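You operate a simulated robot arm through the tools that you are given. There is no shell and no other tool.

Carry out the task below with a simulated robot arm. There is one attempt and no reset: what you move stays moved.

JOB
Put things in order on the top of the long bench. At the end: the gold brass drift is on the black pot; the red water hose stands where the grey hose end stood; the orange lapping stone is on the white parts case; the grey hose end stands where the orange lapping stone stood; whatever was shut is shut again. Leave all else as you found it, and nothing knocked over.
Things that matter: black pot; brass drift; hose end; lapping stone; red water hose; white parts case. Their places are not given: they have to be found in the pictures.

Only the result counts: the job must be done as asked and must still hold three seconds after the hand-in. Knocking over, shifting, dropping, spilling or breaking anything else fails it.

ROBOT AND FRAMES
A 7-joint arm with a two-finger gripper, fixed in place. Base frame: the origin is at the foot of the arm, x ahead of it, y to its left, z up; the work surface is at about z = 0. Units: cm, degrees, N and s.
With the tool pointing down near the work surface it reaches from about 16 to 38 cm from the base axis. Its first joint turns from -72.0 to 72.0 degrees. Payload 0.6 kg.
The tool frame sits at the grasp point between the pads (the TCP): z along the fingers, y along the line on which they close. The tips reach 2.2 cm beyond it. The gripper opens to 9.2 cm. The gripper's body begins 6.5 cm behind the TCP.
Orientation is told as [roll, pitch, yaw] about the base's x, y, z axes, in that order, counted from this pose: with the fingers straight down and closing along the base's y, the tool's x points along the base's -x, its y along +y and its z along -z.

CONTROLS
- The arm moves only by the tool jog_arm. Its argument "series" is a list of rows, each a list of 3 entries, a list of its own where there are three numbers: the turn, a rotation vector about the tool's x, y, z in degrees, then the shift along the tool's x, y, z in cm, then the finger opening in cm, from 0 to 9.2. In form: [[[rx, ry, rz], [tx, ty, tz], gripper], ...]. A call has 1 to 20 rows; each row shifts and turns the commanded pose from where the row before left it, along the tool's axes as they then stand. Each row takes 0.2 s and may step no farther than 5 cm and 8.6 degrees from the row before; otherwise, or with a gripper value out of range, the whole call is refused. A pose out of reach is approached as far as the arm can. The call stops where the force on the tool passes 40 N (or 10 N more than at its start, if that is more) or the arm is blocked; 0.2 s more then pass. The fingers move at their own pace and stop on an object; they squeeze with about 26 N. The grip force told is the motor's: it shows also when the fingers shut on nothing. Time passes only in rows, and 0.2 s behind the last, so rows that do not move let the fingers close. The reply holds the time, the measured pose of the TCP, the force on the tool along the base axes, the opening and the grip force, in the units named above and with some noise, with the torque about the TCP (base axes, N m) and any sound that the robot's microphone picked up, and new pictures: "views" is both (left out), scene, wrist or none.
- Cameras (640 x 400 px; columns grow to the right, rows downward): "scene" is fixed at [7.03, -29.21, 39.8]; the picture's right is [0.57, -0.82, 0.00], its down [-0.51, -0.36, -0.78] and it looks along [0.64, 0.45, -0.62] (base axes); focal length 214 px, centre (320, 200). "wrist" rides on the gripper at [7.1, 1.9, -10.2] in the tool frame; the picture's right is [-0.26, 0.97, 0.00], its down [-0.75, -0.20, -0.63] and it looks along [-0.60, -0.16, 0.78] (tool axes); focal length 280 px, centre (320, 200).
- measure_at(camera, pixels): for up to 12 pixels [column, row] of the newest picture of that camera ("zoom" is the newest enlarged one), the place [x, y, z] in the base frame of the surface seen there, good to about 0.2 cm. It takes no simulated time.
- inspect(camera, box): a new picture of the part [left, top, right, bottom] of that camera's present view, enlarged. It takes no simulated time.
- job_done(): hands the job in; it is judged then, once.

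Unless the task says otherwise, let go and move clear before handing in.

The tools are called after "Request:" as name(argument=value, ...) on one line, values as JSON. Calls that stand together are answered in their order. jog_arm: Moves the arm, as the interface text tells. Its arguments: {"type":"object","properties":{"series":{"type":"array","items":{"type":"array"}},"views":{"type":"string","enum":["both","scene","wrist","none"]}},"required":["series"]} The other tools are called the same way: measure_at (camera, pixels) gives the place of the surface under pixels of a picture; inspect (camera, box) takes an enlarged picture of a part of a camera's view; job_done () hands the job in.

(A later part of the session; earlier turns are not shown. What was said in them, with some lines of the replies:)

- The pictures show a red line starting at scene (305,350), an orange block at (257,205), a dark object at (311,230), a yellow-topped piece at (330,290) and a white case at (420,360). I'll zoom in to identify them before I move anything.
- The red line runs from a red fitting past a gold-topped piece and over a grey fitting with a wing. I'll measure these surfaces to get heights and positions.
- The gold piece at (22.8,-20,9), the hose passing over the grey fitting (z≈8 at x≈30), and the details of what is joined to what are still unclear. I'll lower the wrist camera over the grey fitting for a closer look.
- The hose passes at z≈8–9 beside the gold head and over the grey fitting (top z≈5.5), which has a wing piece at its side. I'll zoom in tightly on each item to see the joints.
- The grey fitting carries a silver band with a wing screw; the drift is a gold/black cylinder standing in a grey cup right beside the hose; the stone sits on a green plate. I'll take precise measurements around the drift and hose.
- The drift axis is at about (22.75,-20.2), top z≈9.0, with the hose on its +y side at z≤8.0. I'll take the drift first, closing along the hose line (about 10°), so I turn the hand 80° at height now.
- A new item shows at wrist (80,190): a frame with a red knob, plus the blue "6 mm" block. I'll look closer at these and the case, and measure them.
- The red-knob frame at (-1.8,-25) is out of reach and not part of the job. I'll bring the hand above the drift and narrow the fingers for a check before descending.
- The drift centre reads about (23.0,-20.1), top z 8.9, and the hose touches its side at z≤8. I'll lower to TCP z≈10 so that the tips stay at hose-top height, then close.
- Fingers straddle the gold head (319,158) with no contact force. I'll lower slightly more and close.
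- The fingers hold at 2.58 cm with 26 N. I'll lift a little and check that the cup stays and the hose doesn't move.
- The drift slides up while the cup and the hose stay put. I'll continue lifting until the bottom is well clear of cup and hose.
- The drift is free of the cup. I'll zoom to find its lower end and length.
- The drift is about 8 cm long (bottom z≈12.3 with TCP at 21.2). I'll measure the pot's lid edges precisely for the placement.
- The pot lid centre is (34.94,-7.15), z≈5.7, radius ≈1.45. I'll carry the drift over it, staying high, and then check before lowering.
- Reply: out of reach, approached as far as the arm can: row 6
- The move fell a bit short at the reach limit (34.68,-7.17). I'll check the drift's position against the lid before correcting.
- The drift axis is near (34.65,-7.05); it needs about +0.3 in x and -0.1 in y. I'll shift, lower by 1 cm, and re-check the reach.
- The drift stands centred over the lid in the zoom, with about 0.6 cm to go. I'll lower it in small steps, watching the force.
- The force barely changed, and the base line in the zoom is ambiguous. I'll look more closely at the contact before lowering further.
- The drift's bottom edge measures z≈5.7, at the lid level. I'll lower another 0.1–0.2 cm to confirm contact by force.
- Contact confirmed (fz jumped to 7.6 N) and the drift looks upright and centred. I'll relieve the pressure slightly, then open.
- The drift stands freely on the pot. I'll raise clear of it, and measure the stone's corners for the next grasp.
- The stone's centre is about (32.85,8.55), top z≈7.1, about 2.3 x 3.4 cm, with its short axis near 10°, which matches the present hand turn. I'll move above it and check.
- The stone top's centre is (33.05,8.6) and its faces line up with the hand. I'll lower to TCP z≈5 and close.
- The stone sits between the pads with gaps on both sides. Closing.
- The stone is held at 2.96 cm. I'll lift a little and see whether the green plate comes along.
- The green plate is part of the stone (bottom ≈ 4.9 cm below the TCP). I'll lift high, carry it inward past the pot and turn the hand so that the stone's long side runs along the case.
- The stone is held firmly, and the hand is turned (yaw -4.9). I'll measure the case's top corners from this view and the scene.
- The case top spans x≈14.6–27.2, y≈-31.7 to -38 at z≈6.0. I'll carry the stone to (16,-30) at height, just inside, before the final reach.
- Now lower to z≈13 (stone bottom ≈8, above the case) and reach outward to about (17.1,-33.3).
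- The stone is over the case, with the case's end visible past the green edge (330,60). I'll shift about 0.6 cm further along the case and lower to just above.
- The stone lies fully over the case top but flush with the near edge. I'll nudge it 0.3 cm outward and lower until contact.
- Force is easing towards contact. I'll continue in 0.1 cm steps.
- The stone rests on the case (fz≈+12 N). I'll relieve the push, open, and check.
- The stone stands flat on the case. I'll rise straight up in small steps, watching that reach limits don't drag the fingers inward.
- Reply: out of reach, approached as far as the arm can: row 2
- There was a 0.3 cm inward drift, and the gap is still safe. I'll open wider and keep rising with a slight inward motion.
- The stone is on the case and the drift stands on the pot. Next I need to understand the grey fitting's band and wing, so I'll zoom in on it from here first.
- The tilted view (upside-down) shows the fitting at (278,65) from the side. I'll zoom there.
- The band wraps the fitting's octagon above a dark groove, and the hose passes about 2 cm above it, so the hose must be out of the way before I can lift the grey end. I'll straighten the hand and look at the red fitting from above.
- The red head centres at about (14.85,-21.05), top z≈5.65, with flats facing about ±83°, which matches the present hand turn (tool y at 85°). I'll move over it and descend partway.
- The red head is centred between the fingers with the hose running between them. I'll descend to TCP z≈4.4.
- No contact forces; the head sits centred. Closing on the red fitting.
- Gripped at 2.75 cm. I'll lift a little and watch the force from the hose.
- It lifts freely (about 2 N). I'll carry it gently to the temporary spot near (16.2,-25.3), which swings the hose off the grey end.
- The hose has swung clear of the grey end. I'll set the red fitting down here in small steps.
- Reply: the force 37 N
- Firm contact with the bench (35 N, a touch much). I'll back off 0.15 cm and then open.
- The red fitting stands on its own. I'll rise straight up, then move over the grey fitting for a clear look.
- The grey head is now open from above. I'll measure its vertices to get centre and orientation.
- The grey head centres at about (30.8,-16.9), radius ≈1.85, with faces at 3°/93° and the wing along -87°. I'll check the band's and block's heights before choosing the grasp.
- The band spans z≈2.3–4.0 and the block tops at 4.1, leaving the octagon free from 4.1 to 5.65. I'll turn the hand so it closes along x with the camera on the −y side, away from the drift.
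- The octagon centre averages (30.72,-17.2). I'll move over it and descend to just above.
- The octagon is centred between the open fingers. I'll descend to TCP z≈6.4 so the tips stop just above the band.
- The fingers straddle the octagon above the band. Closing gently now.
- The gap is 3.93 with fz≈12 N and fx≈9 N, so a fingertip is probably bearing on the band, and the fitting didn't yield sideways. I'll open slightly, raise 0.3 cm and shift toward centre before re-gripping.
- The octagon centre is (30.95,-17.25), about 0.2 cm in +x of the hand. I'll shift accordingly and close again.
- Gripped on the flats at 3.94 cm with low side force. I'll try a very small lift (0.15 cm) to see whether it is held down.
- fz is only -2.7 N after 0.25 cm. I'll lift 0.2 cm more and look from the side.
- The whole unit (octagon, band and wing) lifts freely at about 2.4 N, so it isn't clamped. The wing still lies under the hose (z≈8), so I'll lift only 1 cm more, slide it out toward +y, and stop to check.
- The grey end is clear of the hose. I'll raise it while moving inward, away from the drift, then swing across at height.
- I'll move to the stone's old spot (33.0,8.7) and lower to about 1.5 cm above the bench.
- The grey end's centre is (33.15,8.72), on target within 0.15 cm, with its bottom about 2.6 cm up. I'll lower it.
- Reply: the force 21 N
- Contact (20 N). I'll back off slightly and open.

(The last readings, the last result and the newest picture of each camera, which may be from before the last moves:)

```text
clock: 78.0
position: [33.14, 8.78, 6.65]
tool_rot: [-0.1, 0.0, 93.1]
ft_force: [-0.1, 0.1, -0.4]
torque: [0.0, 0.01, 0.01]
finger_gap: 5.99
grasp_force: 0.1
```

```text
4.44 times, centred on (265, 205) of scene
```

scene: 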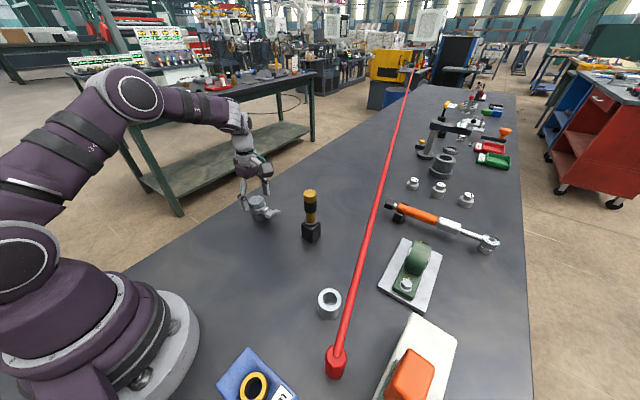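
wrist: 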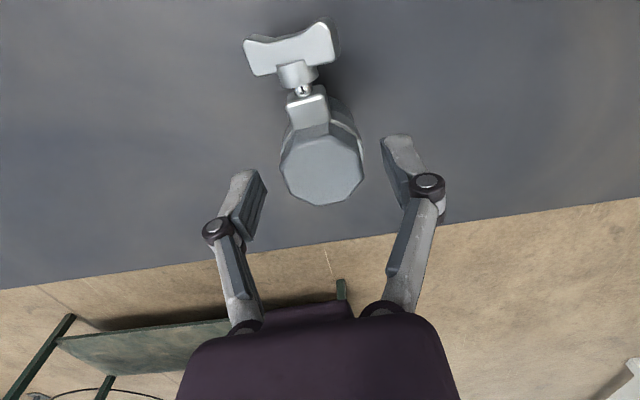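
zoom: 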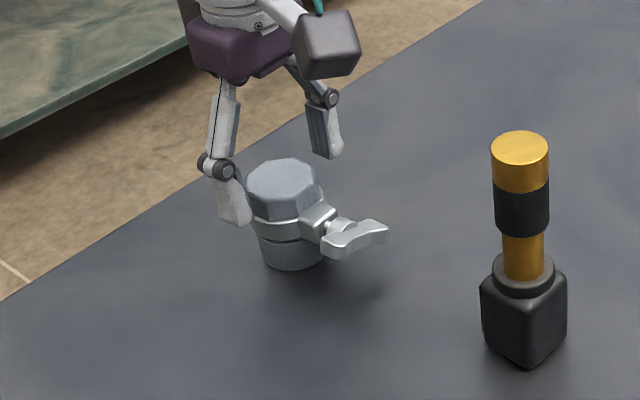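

The grey end stands at the stone's old place with its wing unchanged, and the drift is still on the pot. I'll rise, retreat inward and turn the hand back for the red fitting.

Request:
jog_arm(series=[[[0, 0, 0], [0, 0, -2], 6], [[0, 0, 0], [0, 0, -4], 6], [[0, 0, 0], [0, 0, -4], 6], [[0, 0, 0], [0, 0, -3], 6], [[0, 0, 0], [2.29, 4.12, 0], 6], [[0, 0, 0], [2.29, 4.12, 0], 6], [[0, 0, 8], [0, 0, 0], 6], [[0, 0, 8], [0, 0, 0], 6], [[0, 0, 8], [0, 0, 0], 6], [[0, 0, 8], [0, 0, 0], 6], [[0, 0, 8], [0, 0, 0], 6], [[0, 0, 8], [0, 0, 0], 6], [[0, 0, 8], [0, 0, 0], 6], [[0, 0, 8], [0, 0, 0], 6], [[0, 0, 8], [0, 0, 0], 6], [[0, 0, 8], [0, 0, 0], 6], [[0, 0, 8], [0, 0, 0], 6], [[0, 0, 8], [0, 0, 0], 6], [[0, 0, 2], [0, 0, 0], 6]])

```text
clock: 82.0
position: [24.98, 3.83, 19.94]
tool_rot: [0.0, -0.1, -5.1]
ft_force: [-0.3, 0.4, -0.2]
torque: [0.01, -0.03, 0.03]
finger_gap: 6.0
grasp_force: 0.1
```

scene: 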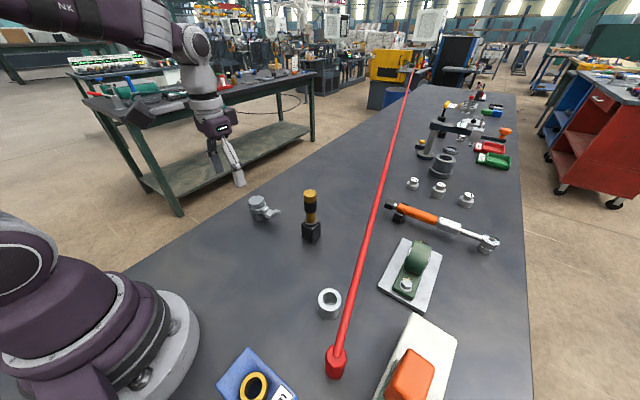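
wrist: 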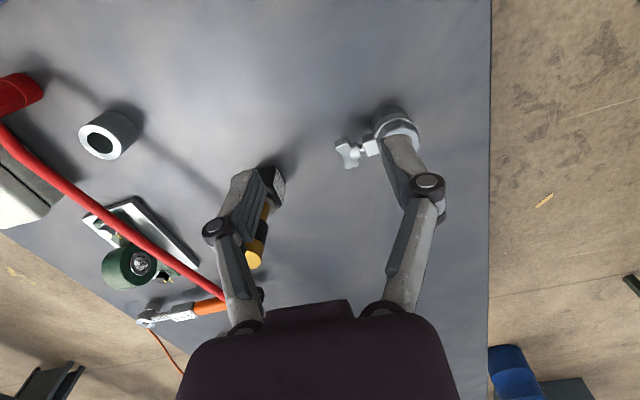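

All is standing. Now I'll go above the red fitting at its temporary spot.

Request:
jog_arm(series=[[[0, 0, 0], [0.886, -4.26, 0.4], 6], [[0, 0, 0], [0.886, -4.26, 0.4], 6], [[0, 0, 0], [0.886, -4.26, 0.8], 6], [[0, 0, 0], [0.886, -4.26, 0.8], 6], [[0, 0, 0], [0.886, -4.26, 0.8], 6], [[0, 0, 0], [0.886, -4.26, 0.8], 6], [[0, 0, 0], [0.886, -4.26, 0.8], 6], [[0, 0, 0], [0, 0, 0], 6]])

Request:
inspect(camera="wrist", box=[260, 50, 380, 170])

```text
clock: 83.8
position: [15.9, -25.55, 15.21]
tool_rot: [0.0, -0.1, -4.8]
ft_force: [0.5, 0.1, 0.4]
torque: [-0.02, 0.02, 0.0]
finger_gap: 6.02
grasp_force: 0.1
```

scene: 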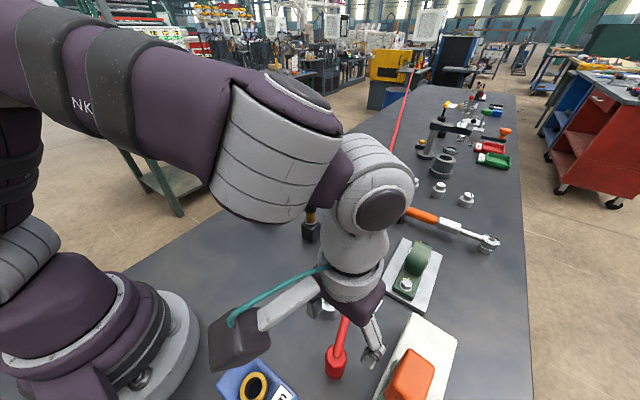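
wrist: 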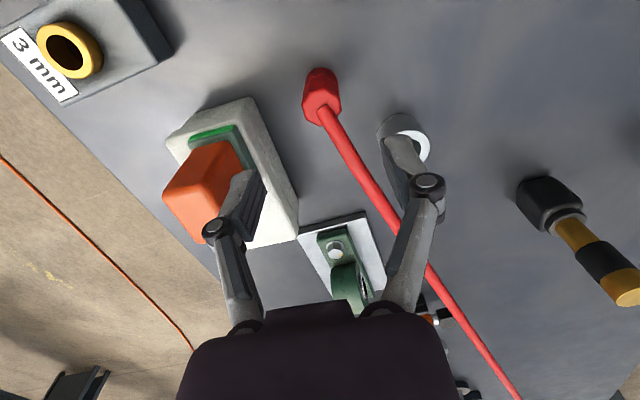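

```text
3.33 times, centred on (320, 110) of wrist
```

zoom: 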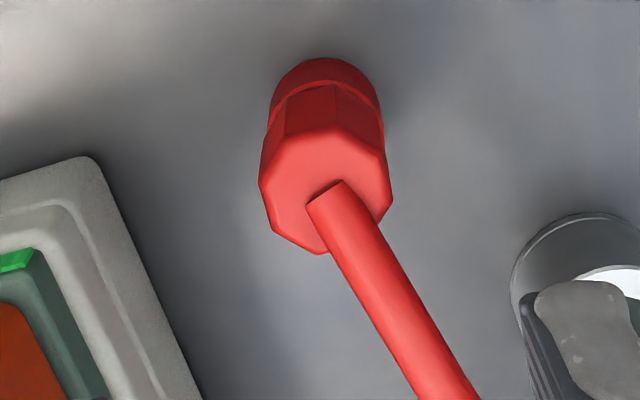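

Request:
measure_at(camera="zoom", pixels=[[265, 180], [274, 226], [386, 198], [340, 133], [284, 145], [322, 170], [300, 190], [382, 160]])

```text
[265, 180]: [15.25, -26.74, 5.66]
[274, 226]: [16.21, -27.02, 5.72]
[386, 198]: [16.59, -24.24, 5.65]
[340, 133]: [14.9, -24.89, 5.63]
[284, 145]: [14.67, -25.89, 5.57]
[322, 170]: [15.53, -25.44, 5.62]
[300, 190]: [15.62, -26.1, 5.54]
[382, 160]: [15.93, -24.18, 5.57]
```

The red head's centre is (16.0,-25.5), right beneath the TCP. I'll descend and grip it as before.

Request:
jog_arm(series=[[[0, 0, 0], [-0.1, 0.05, 2.5], 5.5], [[0, 0, 0], [0, 0, 2.5], 5.5], [[0, 0, 0], [0, 0, 2.5], 5.5], [[0, 0, 0], [0, 0, 2], 5.5], [[0, 0, 0], [0, 0, 1], 5.5], [[0, 0, 0], [0, 0, 0], 5.5]])

```text
clock: 85.2
position: [16.22, -25.66, 4.49]
tool_rot: [0.0, -0.1, -4.9]
ft_force: [-0.2, -0.4, -0.2]
torque: [0.0, 0.03, 0.0]
finger_gap: 5.49
grasp_force: 0.0
```

scene: 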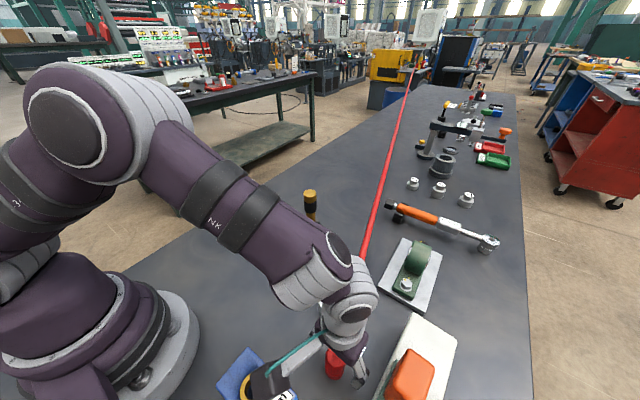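
wrist: 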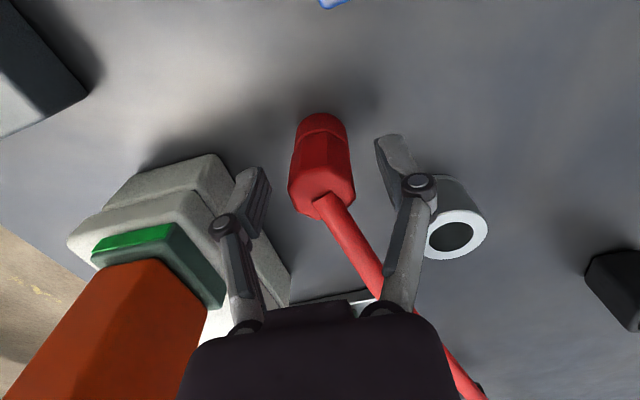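

Well aligned with no contact. Closing and lifting 1 cm as a check.

Request:
jog_arm(series=[[[0, 0, 0], [0, 0, 0], 3.8], [[0, 0, 0], [0, 0, 0], 1.6], [[0, 0, 0], [0, 0, 0], 1.6], [[0, 0, 0], [0, 0, 0], 1.6], [[0, 0, 0], [0, 0, -0.5], 1.6], [[0, 0, 0], [0, 0, -0.5], 1.6], [[0, 0, 0], [0, 0, 0], 1.6]])

```text
clock: 86.8
position: [16.07, -25.59, 5.5]
tool_rot: [0.0, -0.1, -5.0]
ft_force: [0.7, -0.2, -0.4]
torque: [-0.01, 0.0, 0.0]
finger_gap: 2.68
grasp_force: 26.4
```

scene: 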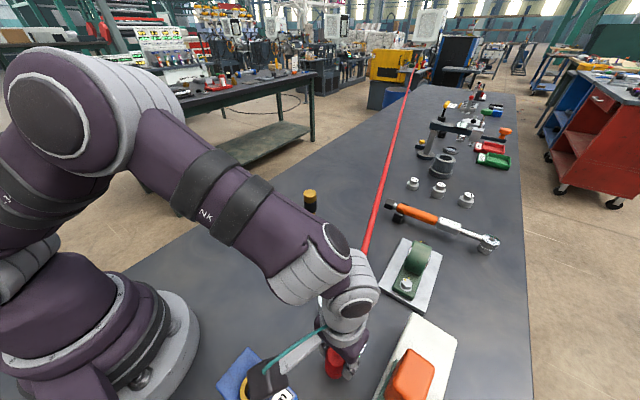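
wrist: 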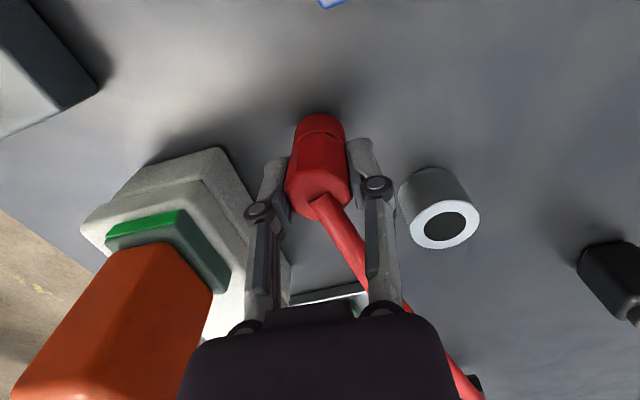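

Held and lifted cleanly. I'll raise to clear the cup and move halfway toward the grey end's old place, watching how the hose behaves.

Request:
jog_arm(series=[[[0, 0, 0], [0, 0, -1.3], 1.6], [[0, 0, 0], [0, 0, -1.4], 1.6], [[0, 0, 0], [0, 0, -1.4], 1.6], [[0, 0, 0], [-1.75, 1.18, 0], 1.6], [[0, 0, 0], [-1.75, 1.18, 0], 1.6], [[0, 0, 0], [-1.75, 1.18, 0], 1.6], [[0, 0, 0], [-1.75, 1.18, 0], 1.6], [[0, 0, 0], [0, 0, 0], 1.6]])

```text
clock: 88.6
position: [23.56, -21.23, 9.71]
tool_rot: [-0.1, -0.1, -5.0]
ft_force: [0.0, 0.2, -0.2]
torque: [0.02, 0.01, 0.0]
finger_gap: 2.66
grasp_force: 25.9
```

scene: 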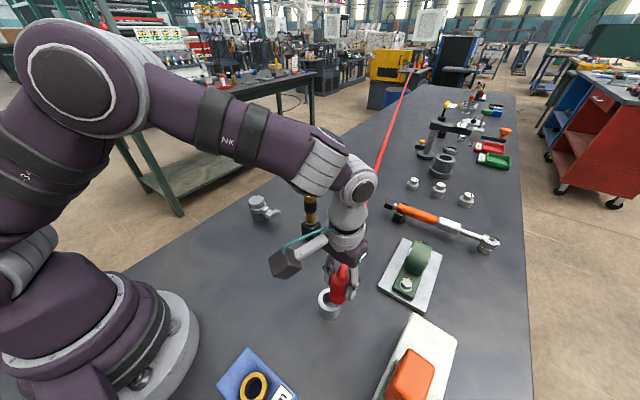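
wrist: 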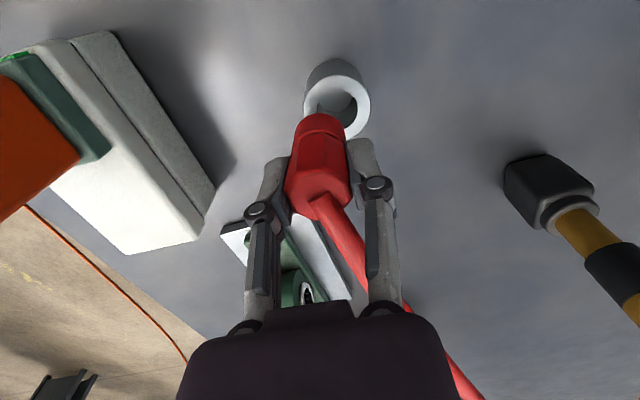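

The hose follows without force. I'll complete the move to (30.95,-17.25), staying high.

Request:
jog_arm(series=[[[0, 0, 0], [-1.75, 1.16, 0], 1.6], [[0, 0, 0], [-1.75, 1.16, 0], 1.6], [[0, 0, 0], [-1.75, 1.16, 0], 1.6], [[0, 0, 0], [-1.75, 1.14, 0], 1.6], [[0, 0, 0], [0, 0, 1], 1.6], [[0, 0, 0], [0, 0, 1], 1.6], [[0, 0, 0], [0, 0, 0], 1.6]])

Request:
inspect(camera="scene", box=[300, 60, 460, 300])

```text
clock: 90.2
position: [31.03, -17.37, 7.69]
tool_rot: [-0.1, -0.2, -4.9]
ft_force: [0.1, 0.8, -0.4]
torque: [0.0, -0.02, 0.03]
finger_gap: 2.67
grasp_force: 26.2
```

scene: 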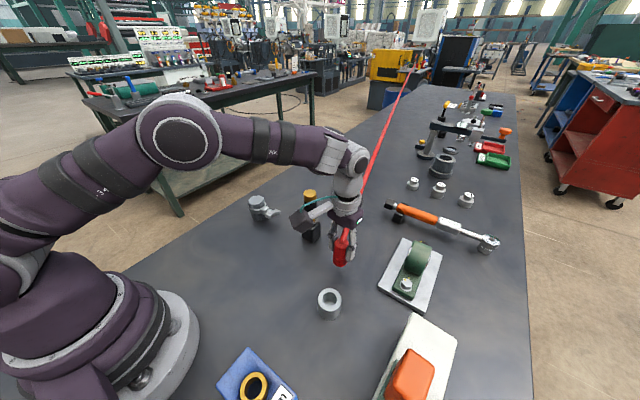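
wrist: 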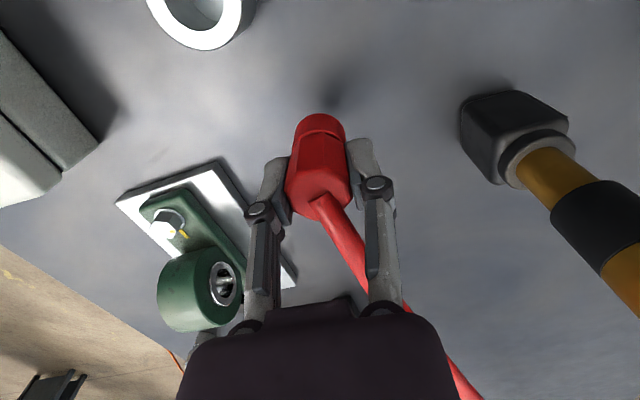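

```text
1.67 times, centred on (380, 180) of scene
```

zoom: 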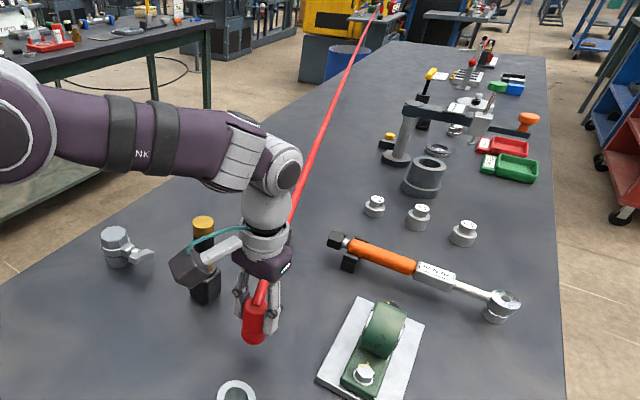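

The hose runs straight with no side effects, and everything else is in place. I'll check the red head's position and then lower.

Request:
measure_at(camera="wrist", pixels=[[288, 186], [348, 186], [318, 180], [300, 172], [335, 170], [300, 208], [342, 205]])

Request:
jog_arm(series=[[[0, 0, 0], [0, 0, 1], 1.6], [[0, 0, 0], [0, 0, 1], 1.6], [[0, 0, 0], [0, 0, 0.5], 1.6], [[0, 0, 0], [0, 0, 0.2], 1.6], [[0, 0, 0], [0, 0, 0], 1.6]], views="wrist")

```text
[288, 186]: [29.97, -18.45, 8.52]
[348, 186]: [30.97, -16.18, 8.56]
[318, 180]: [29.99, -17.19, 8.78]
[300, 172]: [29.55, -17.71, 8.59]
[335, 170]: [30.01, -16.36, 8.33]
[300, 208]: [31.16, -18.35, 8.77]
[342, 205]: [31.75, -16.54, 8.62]
```

```text
clock: 91.4
position: [31.06, -17.36, 5.01]
tool_rot: [0.0, -0.1, -5.0]
ft_force: [0.1, -0.8, -0.2]
torque: [0.01, -0.01, 0.02]
finger_gap: 2.67
grasp_force: 26.5
```

wrist: 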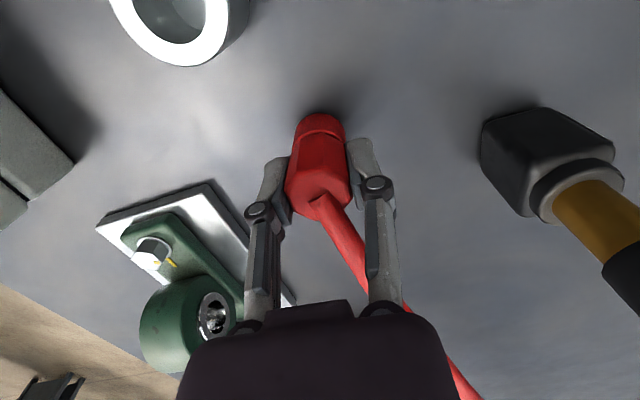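

The red centre is about (30.7,-17.3), about 0.2 cm short in x. I'll correct this and settle down in small steps.

Request:
jog_arm(series=[[[0, 0, 0], [-0.18, 0.05, 0], 1.6], [[0, 0, 0], [0, 0, 0.12], 1.6], [[0, 0, 0], [0, 0, 0], 1.6]], views="none")

Request:
jog_arm(series=[[[0, 0, 0], [0, 0, 0.1], 1.6], [[0, 0, 0], [0, 0, 0], 1.6]], views="none")

Request:
jog_arm(series=[[[0, 0, 0], [0, 0, 0.08], 1.6], [[0, 0, 0], [0, 0, 0], 1.6]], views="none")

```text
clock: 92.2
position: [31.24, -17.37, 4.84]
tool_rot: [0.0, -0.1, -5.1]
ft_force: [0.3, -0.4, -0.9]
torque: [-0.01, -0.04, 0.01]
finger_gap: 2.67
grasp_force: 25.7
```

```text
clock: 92.8
position: [31.22, -17.21, 4.69]
tool_rot: [0.0, -0.1, -4.9]
ft_force: [-0.1, 0.2, -0.9]
torque: [0.03, 0.02, 0.01]
finger_gap: 2.68
grasp_force: 25.9
```

```text
clock: 93.4
position: [31.27, -17.23, 4.65]
tool_rot: [-0.1, -0.1, -5.1]
ft_force: [1.2, -1.0, -0.2]
torque: [0.0, 0.0, -0.01]
finger_gap: 2.67
grasp_force: 25.4
```

Request:
jog_arm(series=[[[0, 0, 0], [0, 0, 0.08], 1.6], [[0, 0, 0], [0, 0, 0], 1.6]], views="none")

Request:
jog_arm(series=[[[0, 0, 0], [0, 0, 0.07], 1.6], [[0, 0, 0], [0, 0, 0], 1.6]], views="none")

```text
clock: 94.0
position: [31.21, -17.32, 4.61]
tool_rot: [0.0, -0.1, -5.0]
ft_force: [0.0, 0.6, -1.2]
torque: [0.02, 0.02, 0.01]
finger_gap: 2.69
grasp_force: 25.7
```

```text
clock: 94.6
position: [31.35, -17.19, 4.65]
tool_rot: [0.0, -0.1, -5.0]
ft_force: [-10.7, 13.1, 30.7]
torque: [0.33, 0.34, -0.05]
finger_gap: 2.69
grasp_force: 25.7
```

Contact reached (31 N). I'll back off 0.08 cm, check the position, and release.

Request:
jog_arm(series=[[[0, 0, 0], [0, 0, -0.08], 1.6], [[0, 0, 0], [0, 0, 0], 1.6]], views="wrist")

Request:
measure_at(camera="wrist", pixels=[[288, 186], [348, 186], [318, 180], [300, 172], [335, 170], [300, 208], [342, 205], [310, 215]])

```text
clock: 95.2
position: [31.22, -17.33, 4.53]
tool_rot: [0.0, 0.0, -5.0]
ft_force: [-13.1, 17.0, 25.2]
torque: [0.56, 0.43, -0.03]
finger_gap: 2.68
grasp_force: 26.0
```

wrist: 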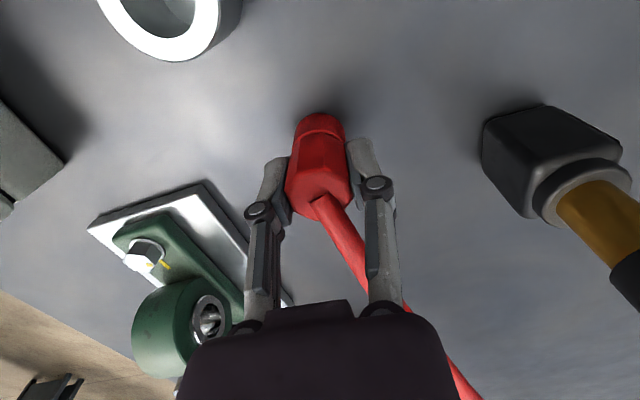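

```text
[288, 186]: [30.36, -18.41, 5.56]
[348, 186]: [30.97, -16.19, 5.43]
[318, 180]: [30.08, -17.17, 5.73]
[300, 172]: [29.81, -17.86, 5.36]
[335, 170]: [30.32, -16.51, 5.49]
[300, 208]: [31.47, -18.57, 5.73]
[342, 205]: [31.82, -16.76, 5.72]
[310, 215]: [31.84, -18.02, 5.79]
```

The red centre is about (30.85,-17.4), matching the grey end's old place. I'll relieve the remaining load a bit more, then open.

Request:
jog_arm(series=[[[0, 0, 0], [0, 0, -0.06], 1.6], [[0, 0, 0], [0, 0, 0], 1.6]], views="none")

Request:
jog_arm(series=[[[0, 0, 0], [0, 0, 0], 3.2], [[0, 0, 0], [0, 0, 0], 5], [[0, 0, 0], [0, 0, 0], 5]])

```text
clock: 95.8
position: [31.34, -17.3, 4.7]
tool_rot: [-0.1, -0.1, -5.0]
ft_force: [0.7, 0.4, -0.7]
torque: [0.05, -0.03, 0.01]
finger_gap: 2.68
grasp_force: 26.2
```

```text
clock: 96.6
position: [31.23, -17.41, 4.52]
tool_rot: [0.0, -0.1, -5.0]
ft_force: [-0.4, -0.2, 0.3]
torque: [-0.01, -0.01, -0.03]
finger_gap: 4.99
grasp_force: 0.0
```

scene: 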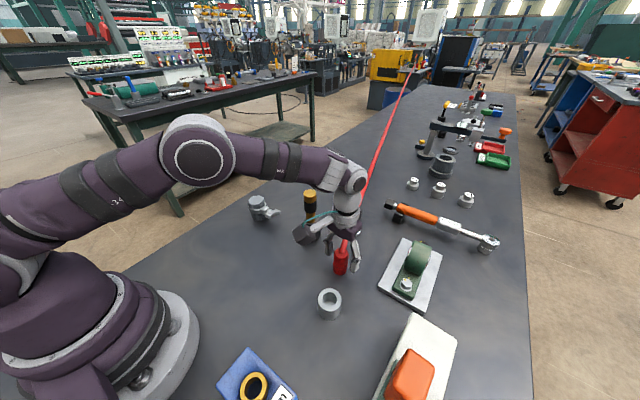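
wrist: 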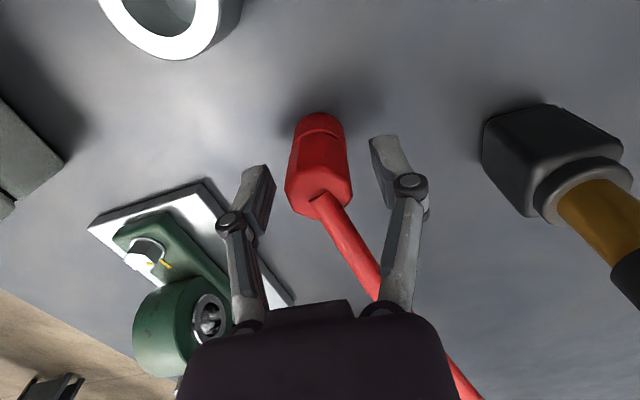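

The red fitting stands on its own. I'll rise straight up, then retreat inward.

Request:
jog_arm(series=[[[0, 0, 0], [0, 0, -1.5], 5], [[0, 0, 0], [0, 0, -2.5], 5], [[0, 0, 0], [0, 0, -3], 5], [[0, 0, 0], [0, 0, -3], 5], [[0, 0, 0], [1.5, 0, -2], 5], [[0, 0, 0], [3.5, 0, -2], 5], [[0, 0, 0], [4, 0.5, -1.5], 5], [[0, 0, 0], [4, 2, -1.5], 5], [[0, 0, 0], [0, 0, 0], 5]])

```text
clock: 98.6
position: [18.63, -13.24, 21.63]
tool_rot: [-0.1, -0.1, -5.0]
ft_force: [0.2, 0.4, 0.3]
torque: [-0.01, 0.0, 0.01]
finger_gap: 5.02
grasp_force: 0.0
```

scene: 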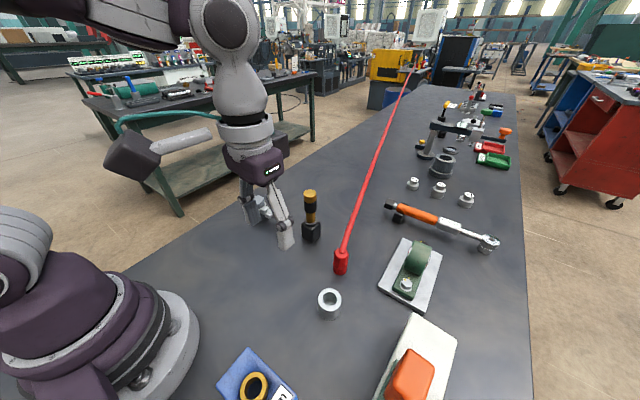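
wrist: 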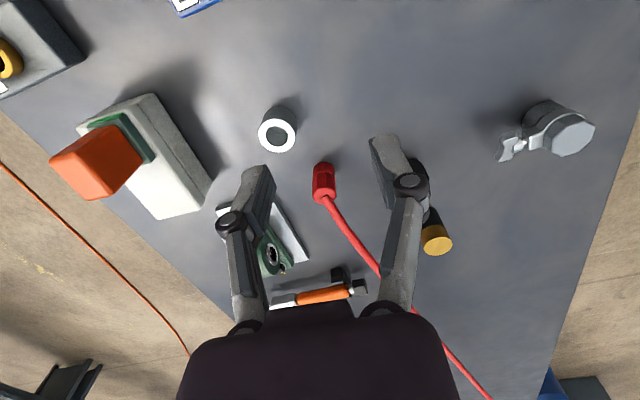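

Everything appears in place. I'll verify each item in close-up before handing in.

Request:
inspect(camera="scene", box=[230, 180, 370, 300])

Request:
inspect(camera="scene", box=[330, 290, 480, 400])

Request:
inspect(camera="wrist", box=[480, 80, 620, 180])

Request:
measure_at(camera="wrist", pixels=[[567, 135], [545, 115], [512, 150], [324, 185], [313, 190], [335, 190], [324, 200], [277, 135], [95, 155], [437, 235]])

```text
3.33 times, centred on (300, 240) of scene
```

zoom: 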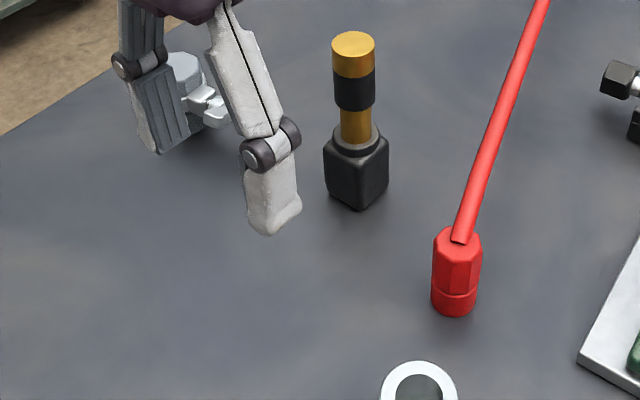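

```text
3.64 times, centred on (405, 345) of scene
```

zoom: 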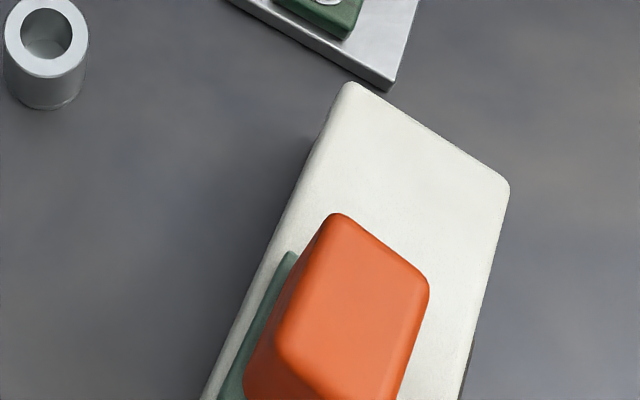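

```text
4.00 times, centred on (550, 130) of wrist
```

zoom: 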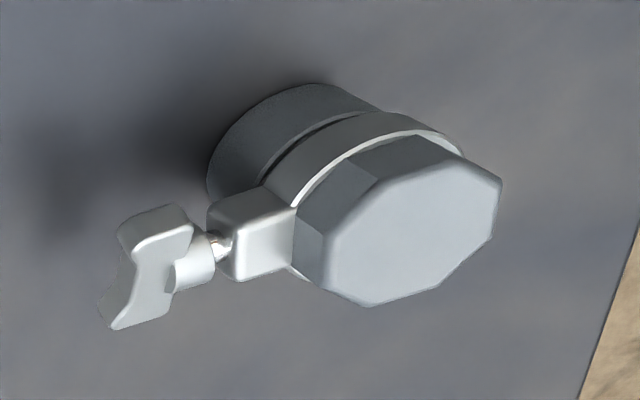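

```text
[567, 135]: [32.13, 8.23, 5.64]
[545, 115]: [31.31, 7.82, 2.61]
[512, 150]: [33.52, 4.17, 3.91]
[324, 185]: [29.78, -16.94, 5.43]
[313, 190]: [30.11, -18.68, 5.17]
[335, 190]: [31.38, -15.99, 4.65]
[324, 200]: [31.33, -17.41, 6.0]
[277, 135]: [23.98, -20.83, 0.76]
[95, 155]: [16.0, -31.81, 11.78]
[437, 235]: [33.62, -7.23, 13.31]
```

All items stand as asked; one last check on the grey end's centre and wing lobes.

Request:
measure_at(camera="zoom", pixels=[[410, 222], [335, 265], [490, 195], [365, 180], [440, 275], [160, 220], [130, 305], [255, 220], [195, 265]])

Request:
measure_at(camera="scene", pixels=[[340, 256], [341, 272], [310, 194], [311, 215], [330, 296], [405, 365]])

```text
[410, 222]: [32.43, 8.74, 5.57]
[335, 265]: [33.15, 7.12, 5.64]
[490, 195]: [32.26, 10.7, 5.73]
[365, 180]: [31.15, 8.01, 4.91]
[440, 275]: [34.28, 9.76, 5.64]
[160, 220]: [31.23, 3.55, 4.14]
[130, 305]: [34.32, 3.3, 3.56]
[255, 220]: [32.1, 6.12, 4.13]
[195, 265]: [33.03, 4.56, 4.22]
```

```text
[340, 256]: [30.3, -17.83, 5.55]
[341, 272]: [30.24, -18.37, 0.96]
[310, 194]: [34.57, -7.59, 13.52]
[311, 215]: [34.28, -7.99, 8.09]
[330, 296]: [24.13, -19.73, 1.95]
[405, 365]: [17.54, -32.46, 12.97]
```

The readings agree: the grey end is at about (32.8,8.8) with the wing as before, and the red hose is at about (30.9,-17.4). The drift is upright on the pot (top z 13.5), the stone is on the case, and the hand is open and clear. Handing in.

Request:
job_done()

```text
The job is handed in.
```

I've handed the job in. My last checks showed every item in its place and nothing knocked over, but no verdict has come back yet.

- **Brass drift:** it stands upright on the lid of the black pot.
- **Lapping stone:** it stands on the white parts case, near its front edge. The green plate underneath is part of the stone, so it came along.
- **Grey hose end:** it stands where the stone stood, to within a few millimetres. It lifted freely, and its wing tap is at the same angle as before.
- **Red water hose:** it stands where the grey hose end stood, also to within a few millimetres. I first set it down at a clear spot on the bench, because the hose ran over the grey end. That spot is empty again.
- **Shut things:** I didn't open anything, so nothing needed shutting again.

When setting the two hose fittings down, I pressed on the bench with about 20–35 N before easing off. The sensor gave no sign of damage.
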